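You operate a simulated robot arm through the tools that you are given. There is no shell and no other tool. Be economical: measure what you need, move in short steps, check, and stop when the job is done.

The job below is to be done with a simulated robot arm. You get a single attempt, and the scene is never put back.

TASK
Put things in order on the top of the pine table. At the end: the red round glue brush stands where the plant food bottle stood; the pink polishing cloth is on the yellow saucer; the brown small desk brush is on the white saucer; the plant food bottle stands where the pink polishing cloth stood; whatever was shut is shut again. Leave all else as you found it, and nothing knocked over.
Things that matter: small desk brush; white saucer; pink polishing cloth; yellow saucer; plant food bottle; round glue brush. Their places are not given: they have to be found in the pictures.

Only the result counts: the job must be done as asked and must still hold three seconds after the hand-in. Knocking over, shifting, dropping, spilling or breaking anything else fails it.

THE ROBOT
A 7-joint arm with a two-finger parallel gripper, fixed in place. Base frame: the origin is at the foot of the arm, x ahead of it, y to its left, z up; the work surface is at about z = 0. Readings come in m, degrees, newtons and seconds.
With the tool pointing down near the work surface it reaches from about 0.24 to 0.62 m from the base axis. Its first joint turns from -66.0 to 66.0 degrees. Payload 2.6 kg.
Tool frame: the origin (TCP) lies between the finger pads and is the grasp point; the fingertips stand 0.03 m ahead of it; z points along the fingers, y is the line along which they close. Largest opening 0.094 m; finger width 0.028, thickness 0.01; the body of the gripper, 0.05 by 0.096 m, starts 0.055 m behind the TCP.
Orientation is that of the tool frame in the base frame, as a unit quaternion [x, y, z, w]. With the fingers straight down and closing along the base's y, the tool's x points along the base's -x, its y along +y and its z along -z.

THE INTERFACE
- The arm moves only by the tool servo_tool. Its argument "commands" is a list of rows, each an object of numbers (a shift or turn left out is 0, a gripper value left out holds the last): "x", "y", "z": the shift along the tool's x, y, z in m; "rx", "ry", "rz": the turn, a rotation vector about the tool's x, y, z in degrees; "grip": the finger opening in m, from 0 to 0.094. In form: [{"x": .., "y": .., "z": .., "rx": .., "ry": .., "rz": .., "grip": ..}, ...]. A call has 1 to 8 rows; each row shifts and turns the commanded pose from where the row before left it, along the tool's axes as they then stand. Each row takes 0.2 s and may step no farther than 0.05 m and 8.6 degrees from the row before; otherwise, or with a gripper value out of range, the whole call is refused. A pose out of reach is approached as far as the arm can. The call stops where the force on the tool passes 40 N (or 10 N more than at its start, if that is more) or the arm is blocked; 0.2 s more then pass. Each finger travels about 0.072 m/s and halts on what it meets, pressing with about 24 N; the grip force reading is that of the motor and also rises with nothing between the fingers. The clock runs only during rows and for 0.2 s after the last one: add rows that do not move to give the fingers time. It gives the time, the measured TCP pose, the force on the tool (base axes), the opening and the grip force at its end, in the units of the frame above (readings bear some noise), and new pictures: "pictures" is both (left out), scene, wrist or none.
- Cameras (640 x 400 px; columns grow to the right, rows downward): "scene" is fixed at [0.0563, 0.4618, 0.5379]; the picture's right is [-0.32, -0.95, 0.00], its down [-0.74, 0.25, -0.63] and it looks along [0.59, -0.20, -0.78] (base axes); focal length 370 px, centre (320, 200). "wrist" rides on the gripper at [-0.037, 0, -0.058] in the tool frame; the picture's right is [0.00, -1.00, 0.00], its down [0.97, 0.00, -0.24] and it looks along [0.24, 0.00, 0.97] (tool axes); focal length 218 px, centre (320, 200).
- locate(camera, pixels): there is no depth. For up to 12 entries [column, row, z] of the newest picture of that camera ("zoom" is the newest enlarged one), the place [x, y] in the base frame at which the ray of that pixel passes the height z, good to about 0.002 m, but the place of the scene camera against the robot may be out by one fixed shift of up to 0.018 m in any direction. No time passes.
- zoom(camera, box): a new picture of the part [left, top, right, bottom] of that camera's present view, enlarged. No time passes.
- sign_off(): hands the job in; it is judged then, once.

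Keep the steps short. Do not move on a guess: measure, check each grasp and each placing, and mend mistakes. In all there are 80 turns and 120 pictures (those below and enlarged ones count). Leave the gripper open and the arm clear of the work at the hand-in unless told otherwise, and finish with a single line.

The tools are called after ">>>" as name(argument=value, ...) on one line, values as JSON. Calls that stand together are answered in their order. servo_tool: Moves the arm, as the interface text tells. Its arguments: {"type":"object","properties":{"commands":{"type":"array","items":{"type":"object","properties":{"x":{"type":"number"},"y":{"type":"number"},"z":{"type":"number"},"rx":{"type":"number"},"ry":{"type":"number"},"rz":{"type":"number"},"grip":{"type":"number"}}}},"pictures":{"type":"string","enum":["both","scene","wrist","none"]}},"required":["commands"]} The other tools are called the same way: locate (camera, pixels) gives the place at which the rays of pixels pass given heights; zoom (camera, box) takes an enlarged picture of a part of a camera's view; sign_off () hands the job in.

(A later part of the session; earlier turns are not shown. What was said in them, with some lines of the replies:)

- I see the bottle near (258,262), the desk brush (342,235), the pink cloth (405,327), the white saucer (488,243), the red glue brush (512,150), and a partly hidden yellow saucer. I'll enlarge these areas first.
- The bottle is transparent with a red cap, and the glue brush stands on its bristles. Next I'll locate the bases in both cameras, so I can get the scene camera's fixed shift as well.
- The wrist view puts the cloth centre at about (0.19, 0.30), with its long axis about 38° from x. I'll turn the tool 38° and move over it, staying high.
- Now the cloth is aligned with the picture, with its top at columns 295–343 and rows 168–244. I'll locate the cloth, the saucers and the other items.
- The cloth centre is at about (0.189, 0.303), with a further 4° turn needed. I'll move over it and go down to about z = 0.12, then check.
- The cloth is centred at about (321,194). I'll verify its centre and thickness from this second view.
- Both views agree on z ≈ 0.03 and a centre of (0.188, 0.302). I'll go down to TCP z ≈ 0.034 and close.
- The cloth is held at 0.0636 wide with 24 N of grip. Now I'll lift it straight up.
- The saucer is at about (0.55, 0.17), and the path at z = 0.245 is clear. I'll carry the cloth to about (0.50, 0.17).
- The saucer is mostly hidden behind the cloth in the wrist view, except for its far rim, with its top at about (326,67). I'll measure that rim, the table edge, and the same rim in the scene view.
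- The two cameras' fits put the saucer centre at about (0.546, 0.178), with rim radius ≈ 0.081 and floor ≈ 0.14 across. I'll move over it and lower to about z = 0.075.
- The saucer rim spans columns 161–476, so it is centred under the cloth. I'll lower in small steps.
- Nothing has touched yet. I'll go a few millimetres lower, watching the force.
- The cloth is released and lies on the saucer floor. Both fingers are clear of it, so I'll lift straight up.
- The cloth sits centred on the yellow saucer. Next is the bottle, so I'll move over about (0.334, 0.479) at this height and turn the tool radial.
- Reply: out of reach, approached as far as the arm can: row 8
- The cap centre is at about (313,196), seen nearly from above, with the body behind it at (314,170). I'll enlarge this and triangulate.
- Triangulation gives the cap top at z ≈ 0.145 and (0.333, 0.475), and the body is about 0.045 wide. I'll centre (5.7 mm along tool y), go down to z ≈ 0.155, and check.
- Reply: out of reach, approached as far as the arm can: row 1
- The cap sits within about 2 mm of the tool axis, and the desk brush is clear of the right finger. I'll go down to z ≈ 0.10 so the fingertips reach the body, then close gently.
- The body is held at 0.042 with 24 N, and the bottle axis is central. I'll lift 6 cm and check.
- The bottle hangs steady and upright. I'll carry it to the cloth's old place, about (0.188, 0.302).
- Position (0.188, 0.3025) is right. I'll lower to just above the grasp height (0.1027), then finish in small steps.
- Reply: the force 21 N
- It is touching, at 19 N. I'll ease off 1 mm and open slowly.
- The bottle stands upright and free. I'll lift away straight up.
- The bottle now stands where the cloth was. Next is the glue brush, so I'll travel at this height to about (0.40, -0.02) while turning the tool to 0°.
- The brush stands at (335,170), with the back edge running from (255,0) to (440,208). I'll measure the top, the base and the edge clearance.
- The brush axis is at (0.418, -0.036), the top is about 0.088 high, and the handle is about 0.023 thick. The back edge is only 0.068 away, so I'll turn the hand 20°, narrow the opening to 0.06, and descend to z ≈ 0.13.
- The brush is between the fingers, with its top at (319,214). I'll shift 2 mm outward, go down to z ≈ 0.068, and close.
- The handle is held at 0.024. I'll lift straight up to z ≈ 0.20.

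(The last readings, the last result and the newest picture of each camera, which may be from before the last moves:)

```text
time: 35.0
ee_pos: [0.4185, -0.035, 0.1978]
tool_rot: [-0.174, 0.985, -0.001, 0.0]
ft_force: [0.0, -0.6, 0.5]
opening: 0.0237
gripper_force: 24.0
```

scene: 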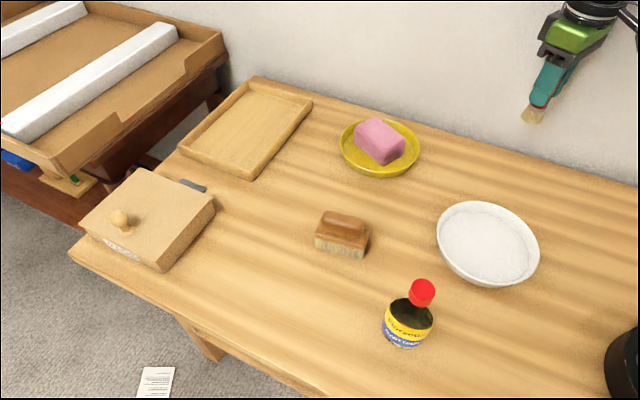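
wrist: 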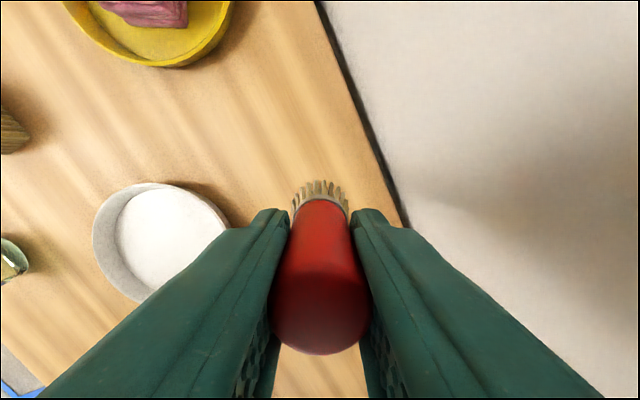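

I'll carry the brush straight across at z = 0.198 towards the bottle's old place at (0.332, 0.473).

>>> servo_tool(commands=[{"x": -0.0084, "y": 0.0461}, {"x": -0.0084, "y": 0.0461}, {"x": -0.0084, "y": 0.0461}, {"x": -0.0084, "y": 0.0461}, {"x": -0.0084, "y": 0.0461}, {"x": -0.0084, "y": 0.0461}, {"x": -0.0084, "y": 0.0461}, {"x": -0.0084, "y": 0.0461}], pictures="none")

>>> servo_tool(commands=[{"x": -0.0084, "y": 0.0461}, {"x": -0.0084, "y": 0.0461}, {"x": -0.0084, "y": 0.0461}, {"rz": -7}, {"rz": -7}, {"rz": -7}, {"rz": -7}, {"rz": -7}])

```text
time: 36.8
ee_pos: [0.3536, 0.3327, 0.1997]
tool_rot: [-0.174, 0.985, -0.001, 0.0]
ft_force: [-0.6, -0.2, -0.1]
opening: 0.0236
gripper_force: 24.5
```

```text
time: 38.6
ee_pos: [0.3313, 0.4726, 0.199]
tool_rot: [-0.464, 0.886, 0.0, 0.0]
ft_force: [-0.3, 0.1, -0.3]
opening: 0.0241
gripper_force: 23.9
```

scene: 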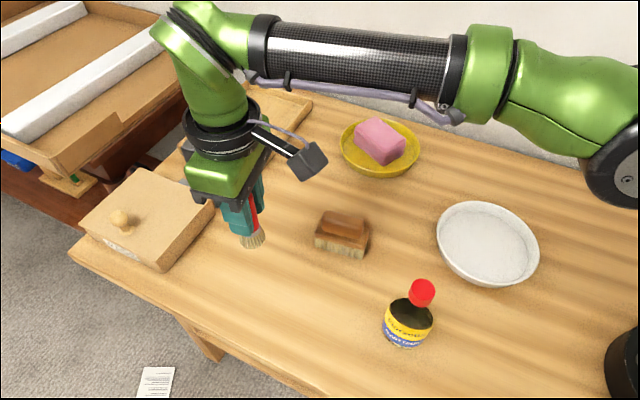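
wrist: 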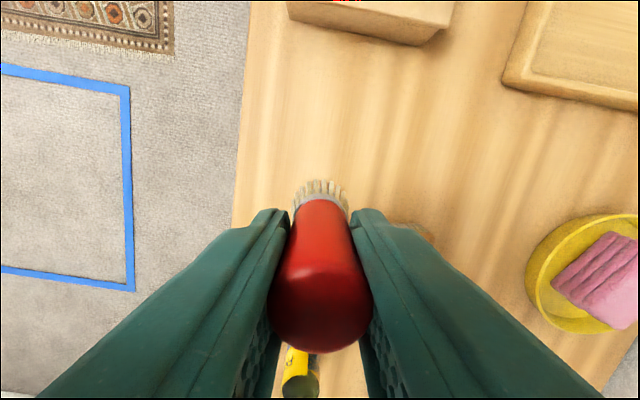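

I'm at (0.331, 0.473). I'll lower to z ≈ 0.071, just above the grasp height of 0.0692.

>>> servo_tool(commands=[{"z": 0.04}, {"z": 0.04}, {"z": 0.03}, {"z": 0.013}, {"z": 0.005}, {}], pictures="none")

>>> servo_tool(commands=[{"z": 0.0013}, {}], pictures="none")

```text
time: 40.0
ee_pos: [0.3289, 0.4723, 0.0707]
tool_rot: [-0.462, 0.887, 0.0, 0.0]
ft_force: [-0.2, 0.3, 0.2]
opening: 0.0236
gripper_force: 24.0
```

```text
time: 40.6
ee_pos: [0.3305, 0.4737, 0.0696]
tool_rot: [-0.462, 0.887, 0.0, 0.0]
ft_force: [-0.5, 1.2, -0.4]
opening: 0.0238
gripper_force: 24.3
```

>>> servo_tool(commands=[{"z": 0.001}, {}], pictures="none")

```text
time: 41.2
ee_pos: [0.3294, 0.4726, 0.0695]
tool_rot: [-0.462, 0.887, 0.0, 0.001]
ft_force: [-0.1, -0.4, -0.2]
opening: 0.0239
gripper_force: 24.0
```

>>> servo_tool(commands=[{"z": 0.001}, {}], pictures="both")

```text
time: 41.8
ee_pos: [0.3299, 0.4732, 0.0689]
tool_rot: [-0.462, 0.887, 0.001, 0.0]
ft_force: [-0.1, 1.3, 0.0]
opening: 0.0239
gripper_force: 23.8
```

scene: 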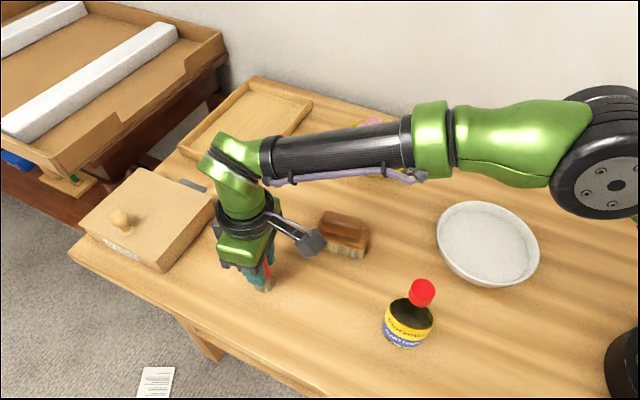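
wrist: 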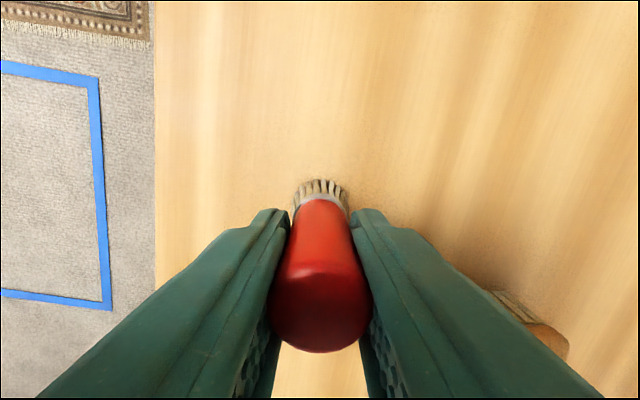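

Still no contact, so I'll go 1 mm steps further.

>>> servo_tool(commands=[{"z": 0.0008}, {}], pictures="none")

```text
time: 42.4
ee_pos: [0.3314, 0.4728, 0.0671]
tool_rot: [-0.462, 0.887, 0.0, 0.001]
ft_force: [-1.1, -2.5, 7.2]
opening: 0.0236
gripper_force: 24.0
```

It is in contact, at 7 N. I'll open slowly to 0.06.

>>> servo_tool(commands=[{"grip": 0.028}, {"grip": 0.035}, {"grip": 0.06}, {}, {}], pictures="wrist")

```text
time: 43.6
ee_pos: [0.3304, 0.4729, 0.0666]
tool_rot: [-0.462, 0.887, 0.0, 0.0]
ft_force: [0.4, 0.3, 0.1]
opening: 0.0602
gripper_force: 0.0
```

wrist: 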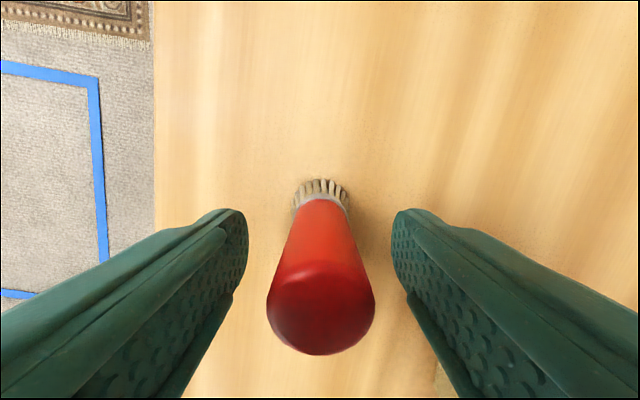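

The brush stands free. I'll lift straight up.

>>> servo_tool(commands=[{"z": -0.03}, {"z": -0.04}, {"z": -0.04}, {"z": -0.04}, {}])

```text
time: 44.8
ee_pos: [0.3298, 0.4733, 0.2166]
tool_rot: [-0.462, 0.887, 0.001, 0.0]
ft_force: [0.3, 0.2, 0.1]
opening: 0.0599
gripper_force: 0.0
```

scene: 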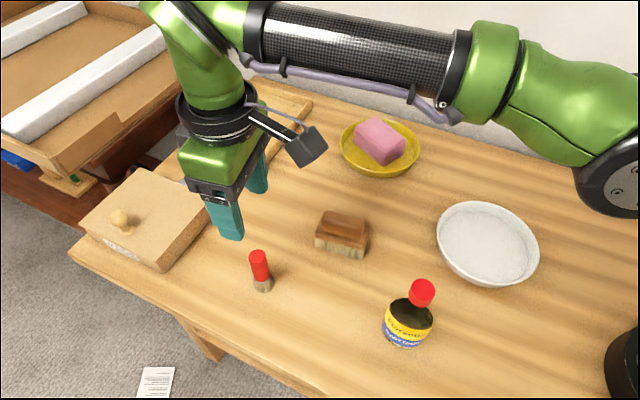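
wrist: 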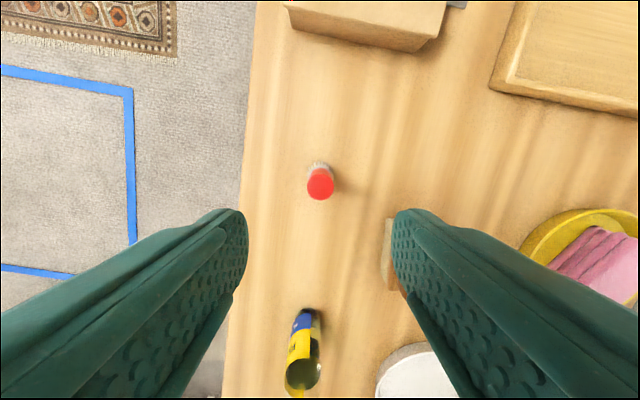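

The glue brush base is at (263,288), matching the bottle's old base. Next is the desk brush, so I'll move over about (0.36, 0.333).

>>> servo_tool(commands=[{"x": 0.0325, "y": -0.035, "grip": 0.094}, {"x": 0.0325, "y": -0.035}, {"x": 0.0325, "y": -0.035}, {}])

```text
time: 45.8
ee_pos: [0.3585, 0.333, 0.2177]
tool_rot: [-0.462, 0.887, 0.0, 0.001]
ft_force: [0.5, 0.8, -0.4]
opening: 0.0941
gripper_force: 0.1
```

scene: 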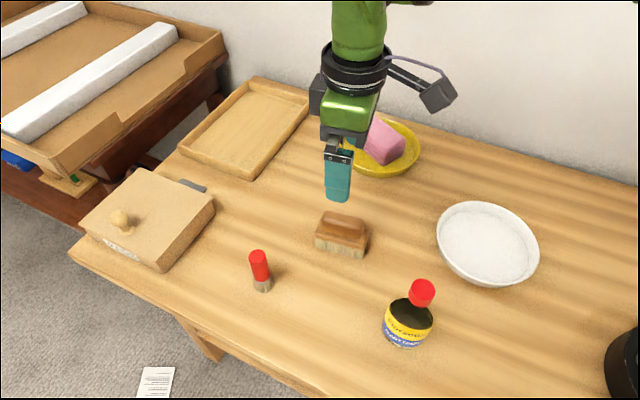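
wrist: 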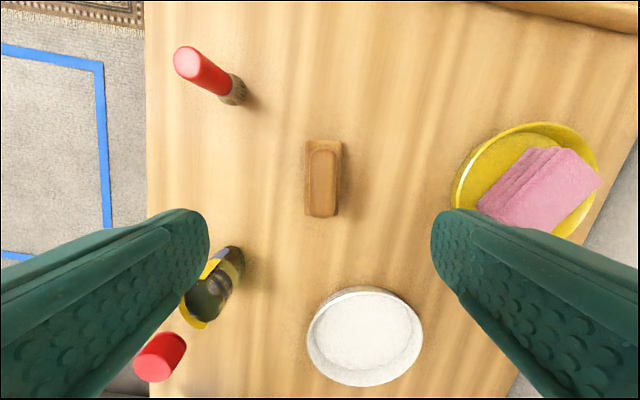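

The desk brush is at (323,178) and nearly aligned, and the white saucer centre is near (364,336). I'll measure both.

>>> zoom(camera="wrist", box=[280, 130, 370, 230])

>>> zoom(camera="wrist", box=[290, 270, 440, 390])

>>> locate(camera="wrist", pixels=[[306, 141, 0.04], [342, 141, 0.04], [322, 178, 0.04], [322, 183, 0.06], [307, 330, 0.035], [422, 338, 0.035], [365, 290, 0.035], [364, 335, 0.035], [308, 217, 0.06], [337, 217, 0.06]])

```text
4.00 times, centred on (325, 180) of wrist
```

zoom: 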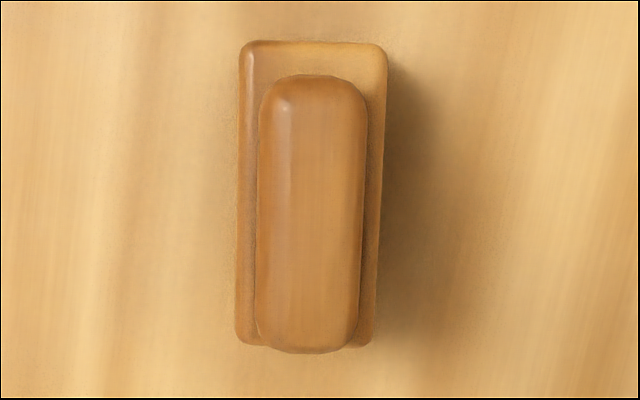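

```text
3.33 times, centred on (365, 330) of wrist
```

zoom: 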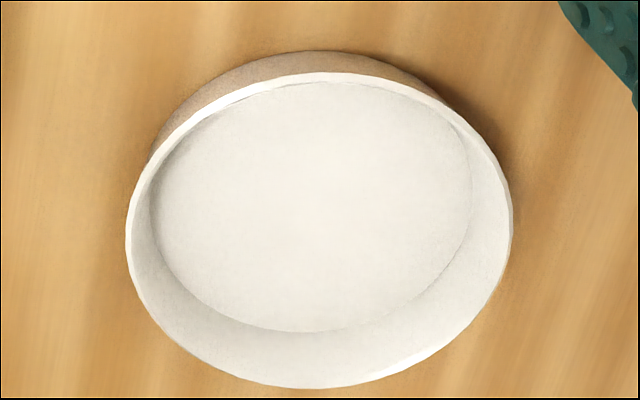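

```text
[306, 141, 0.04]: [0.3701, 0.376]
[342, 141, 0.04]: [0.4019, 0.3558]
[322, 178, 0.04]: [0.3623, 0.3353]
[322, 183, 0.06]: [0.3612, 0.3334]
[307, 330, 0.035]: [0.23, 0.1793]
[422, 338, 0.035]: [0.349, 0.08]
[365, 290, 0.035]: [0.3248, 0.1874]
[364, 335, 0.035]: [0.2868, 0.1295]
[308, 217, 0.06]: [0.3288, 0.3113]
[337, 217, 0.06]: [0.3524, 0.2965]
```

The brush centre is about (0.362, 0.334) and the slab is about 0.037 wide. I'll correct by 4 mm, turn 2°, and go down to z ≈ 0.10.

>>> servo_tool(commands=[{"x": -0.0036, "y": -0.0017, "rz": 1.8}, {"z": 0.04}, {"z": 0.04}, {"z": 0.037}, {}], pictures="wrist")

```text
time: 47.0
ee_pos: [0.3639, 0.3358, 0.1004]
tool_rot: [-0.448, 0.894, 0.0, 0.0]
ft_force: [0.4, -0.1, 0.0]
opening: 0.0941
gripper_force: 0.0
```

wrist: 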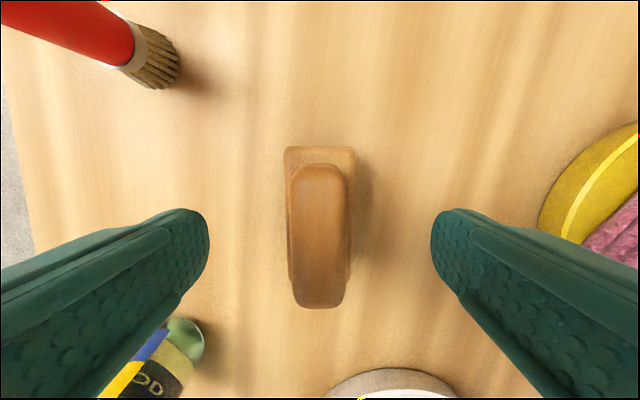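

It is centred. I'll go down to z ≈ 0.043 and close on the slab.

>>> servo_tool(commands=[{"z": 0.03}, {"z": 0.02}, {"z": 0.007}, {}, {"grip": 0.05}, {"grip": 0.03}, {"grip": 0.015}, {}], pictures="wrist")

```text
time: 48.8
ee_pos: [0.3634, 0.3352, 0.044]
tool_rot: [-0.447, 0.894, 0.001, 0.002]
ft_force: [0.0, 1.5, 13.9]
opening: 0.0395
gripper_force: 24.1
```

wrist: 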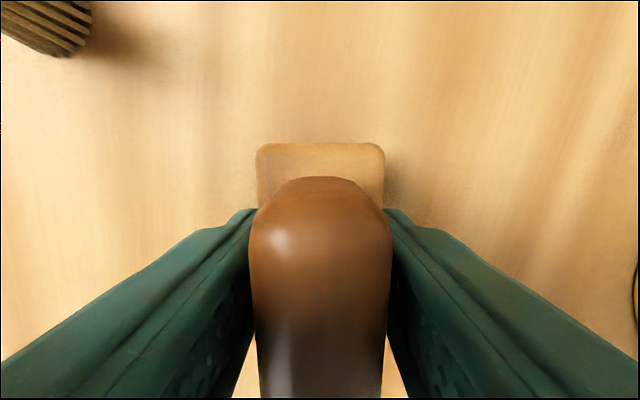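

The brush is held at 0.0395. I'll lift to z ≈ 0.20.

>>> servo_tool(commands=[{"z": -0.02}, {"z": -0.045}, {"z": -0.045}, {"z": -0.045}, {}])

```text
time: 50.0
ee_pos: [0.3641, 0.3357, 0.1999]
tool_rot: [-0.447, 0.894, 0.0, 0.0]
ft_force: [0.2, 0.0, -0.7]
opening: 0.0396
gripper_force: 24.2
```

scene: 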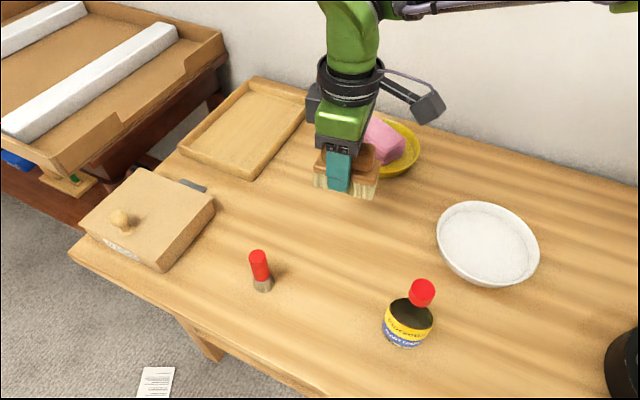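
wrist: 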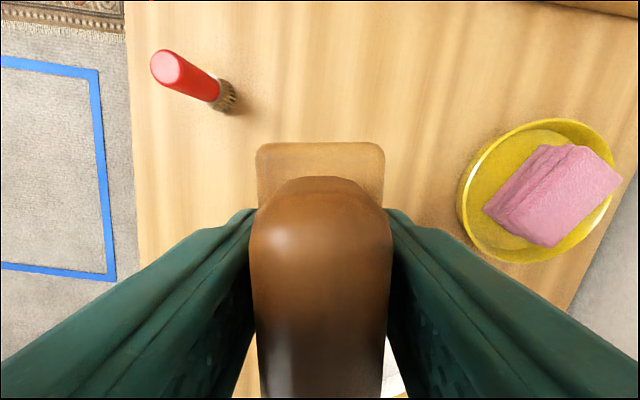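

I need a close view of the white saucer. I'll carry the brush to about (0.285, 0.10) at z = 0.20, turning to 20°.

>>> servo_tool(commands=[{"x": 0.0393, "y": -0.013}, {"x": 0.0393, "y": -0.013}, {"x": 0.0393, "y": -0.013}, {"x": 0.0393, "y": -0.013}, {"x": 0.0393, "y": -0.013}, {"x": 0.0393, "y": -0.013}, {"rz": 8.3}, {"rz": 8.3}], pictures="none")

>>> servo_tool(commands=[{"rz": 8.3}, {"rz": 8.2}, {}])

```text
time: 51.8
ee_pos: [0.286, 0.1006, 0.1985]
tool_rot: [-0.314, 0.95, 0.0, 0.001]
ft_force: [1.0, -0.9, -1.1]
opening: 0.0396
gripper_force: 24.4
```

```text
time: 52.6
ee_pos: [0.2857, 0.1005, 0.1983]
tool_rot: [-0.174, 0.985, 0.0, 0.0]
ft_force: [-0.7, -0.5, -1.7]
opening: 0.0393
gripper_force: 23.6
```

scene: 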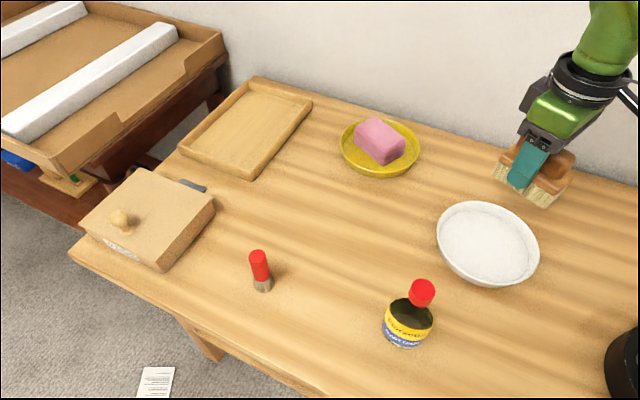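
wrist: 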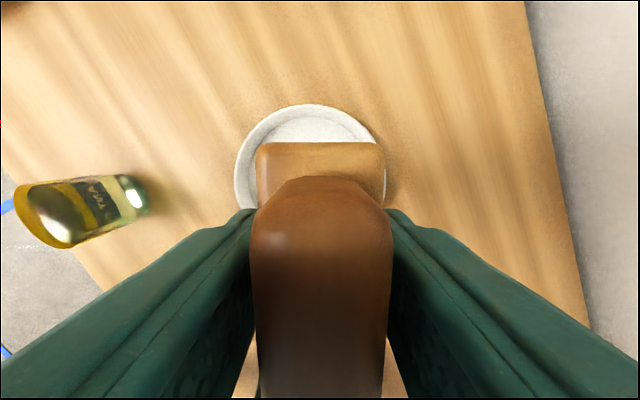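

The white rim spans about columns 234–386 with its top at row 103. I'll measure it.

>>> zoom(camera="wrist", box=[220, 90, 400, 220])

>>> locate(camera="wrist", pixels=[[234, 180, 0.03], [387, 175, 0.03], [312, 104, 0.03], [310, 180, 0.03], [310, 180, 0.01], [240, 147, 0.03], [379, 143, 0.03]])

```text
3.08 times, centred on (310, 155) of wrist
```

zoom: 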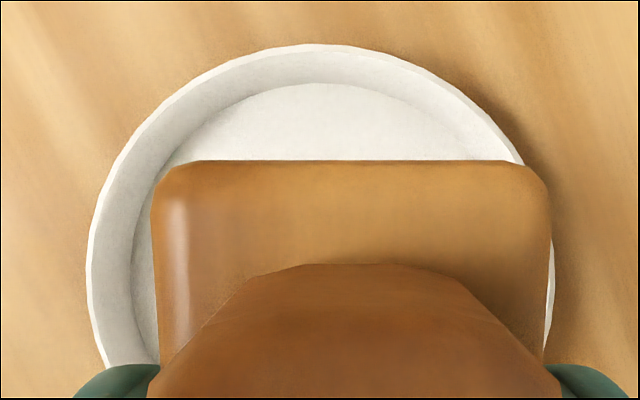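

```text
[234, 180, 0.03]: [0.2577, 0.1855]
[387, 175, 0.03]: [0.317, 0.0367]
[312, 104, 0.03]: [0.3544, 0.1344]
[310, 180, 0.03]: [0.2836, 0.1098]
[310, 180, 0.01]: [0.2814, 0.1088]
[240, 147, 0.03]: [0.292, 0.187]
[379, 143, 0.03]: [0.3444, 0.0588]
```

The saucer centre is at (0.284, 0.110), so I'll shift 9 mm along tool y and lower to z ≈ 0.06.

>>> servo_tool(commands=[{"x": -0.0016, "y": 0.0093}, {"z": 0.045}, {"z": 0.045}, {"z": 0.03}, {"z": 0.018}, {}])

```text
time: 54.0
ee_pos: [0.2846, 0.1083, 0.0602]
tool_rot: [-0.175, 0.985, 0.0, 0.0]
ft_force: [0.8, 0.0, -1.6]
opening: 0.0396
gripper_force: 24.2
```

scene: 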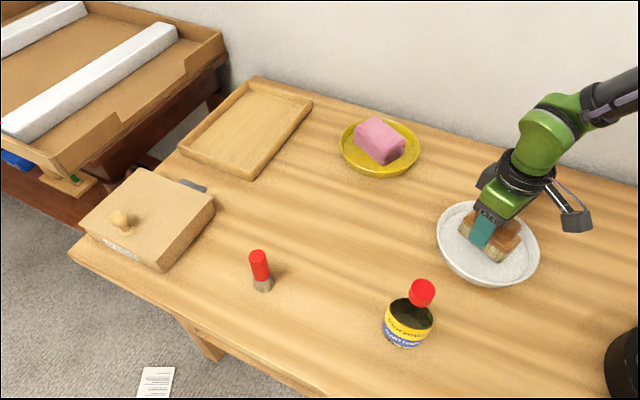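
wrist: 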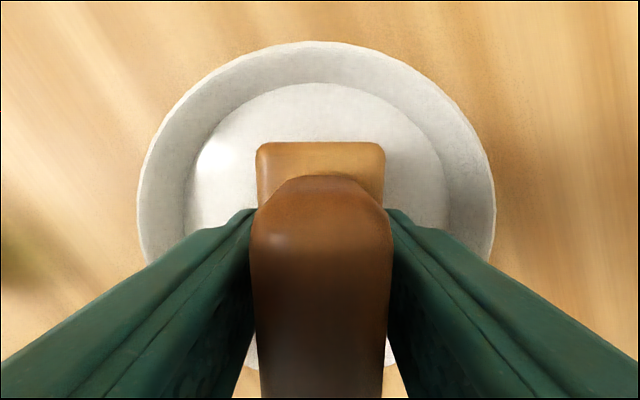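

It's centred. I'll lower it in small steps until it touches.

>>> servo_tool(commands=[{"z": 0.006}, {"z": 0.003}, {"z": 0.002}, {}], pictures="none")

>>> servo_tool(commands=[{"z": 0.002}, {}], pictures="none")

```text
time: 54.8
ee_pos: [0.2841, 0.1094, 0.052]
tool_rot: [-0.174, 0.985, 0.0, 0.001]
ft_force: [-2.5, -1.3, 10.0]
opening: 0.04
gripper_force: 23.6
stopped in row 4: the force on the tool passed its limit (the readings are from after the stop); the commanded pose is now the measured one
```

```text
time: 55.3
ee_pos: [0.2851, 0.1096, 0.0499]
tool_rot: [-0.174, 0.985, 0.0, 0.001]
ft_force: [-2.9, -2.0, 10.7]
opening: 0.0397
gripper_force: 24.2
stopped in row 2: the force on the tool passed its limit (the readings are from after the stop); the commanded pose is now the measured one
```

It is resting on the saucer floor. I'll release it slowly.

>>> servo_tool(commands=[{"grip": 0.044}, {"grip": 0.055}, {"grip": 0.065}, {}], pictures="wrist")

```text
time: 56.3
ee_pos: [0.2844, 0.1101, 0.0502]
tool_rot: [-0.174, 0.985, 0.0, 0.002]
ft_force: [0.4, -0.5, 0.1]
opening: 0.0648
gripper_force: 0.0
```

wrist: 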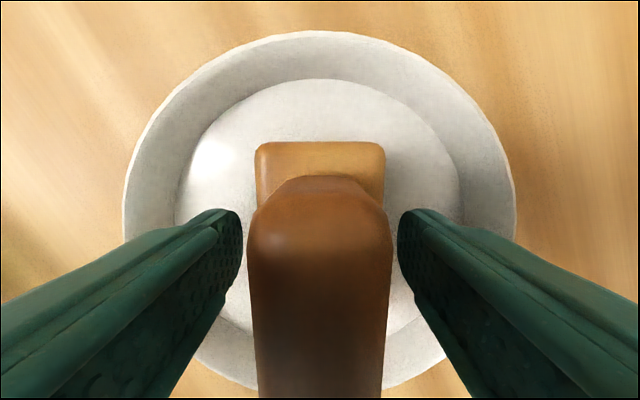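

The fingers are clear. I'll lift away and look at everything.

>>> servo_tool(commands=[{"z": -0.03}, {"z": -0.045}, {"z": -0.045}, {"z": -0.045}, {"z": -0.035, "grip": 0.094}, {}])

```text
time: 57.7
ee_pos: [0.2842, 0.1085, 0.2502]
tool_rot: [-0.174, 0.985, 0.001, 0.002]
ft_force: [0.7, -0.1, 0.6]
opening: 0.0941
gripper_force: 0.1
```

scene: 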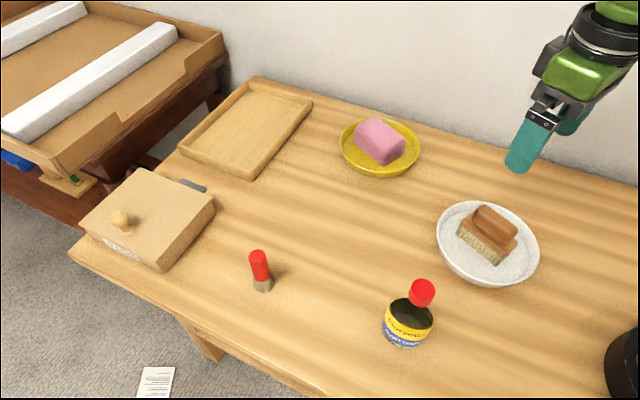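
wrist: 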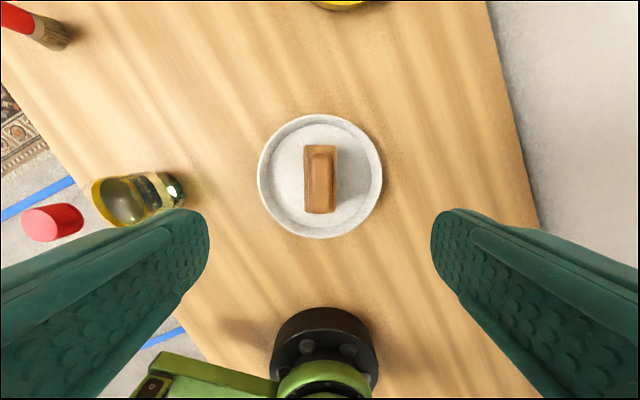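

Everything looks in place, with both saucers unmoved and the box still shut. Before handing in, I'll check the bottle and glue brush positions.

>>> locate(camera="scene", pixels=[[406, 336, 0], [263, 286, 0], [421, 287, 0.145]])

```text
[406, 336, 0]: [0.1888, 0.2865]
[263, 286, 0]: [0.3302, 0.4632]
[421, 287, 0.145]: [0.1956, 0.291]
```

With the camera shift added, the bottle is at about (0.189, 0.298–0.302) and the glue brush at about (0.331, 0.474), both where they should be. The gripper is open and clear, so I'm handing in.

>>> sign_off()

```text
The job is handed in.
```

The glue brush stands where the bottle was, the bottle stands where the cloth was, the cloth is on the yellow saucer and the desk brush is on the white saucer, with nothing knocked over and the box never opened.
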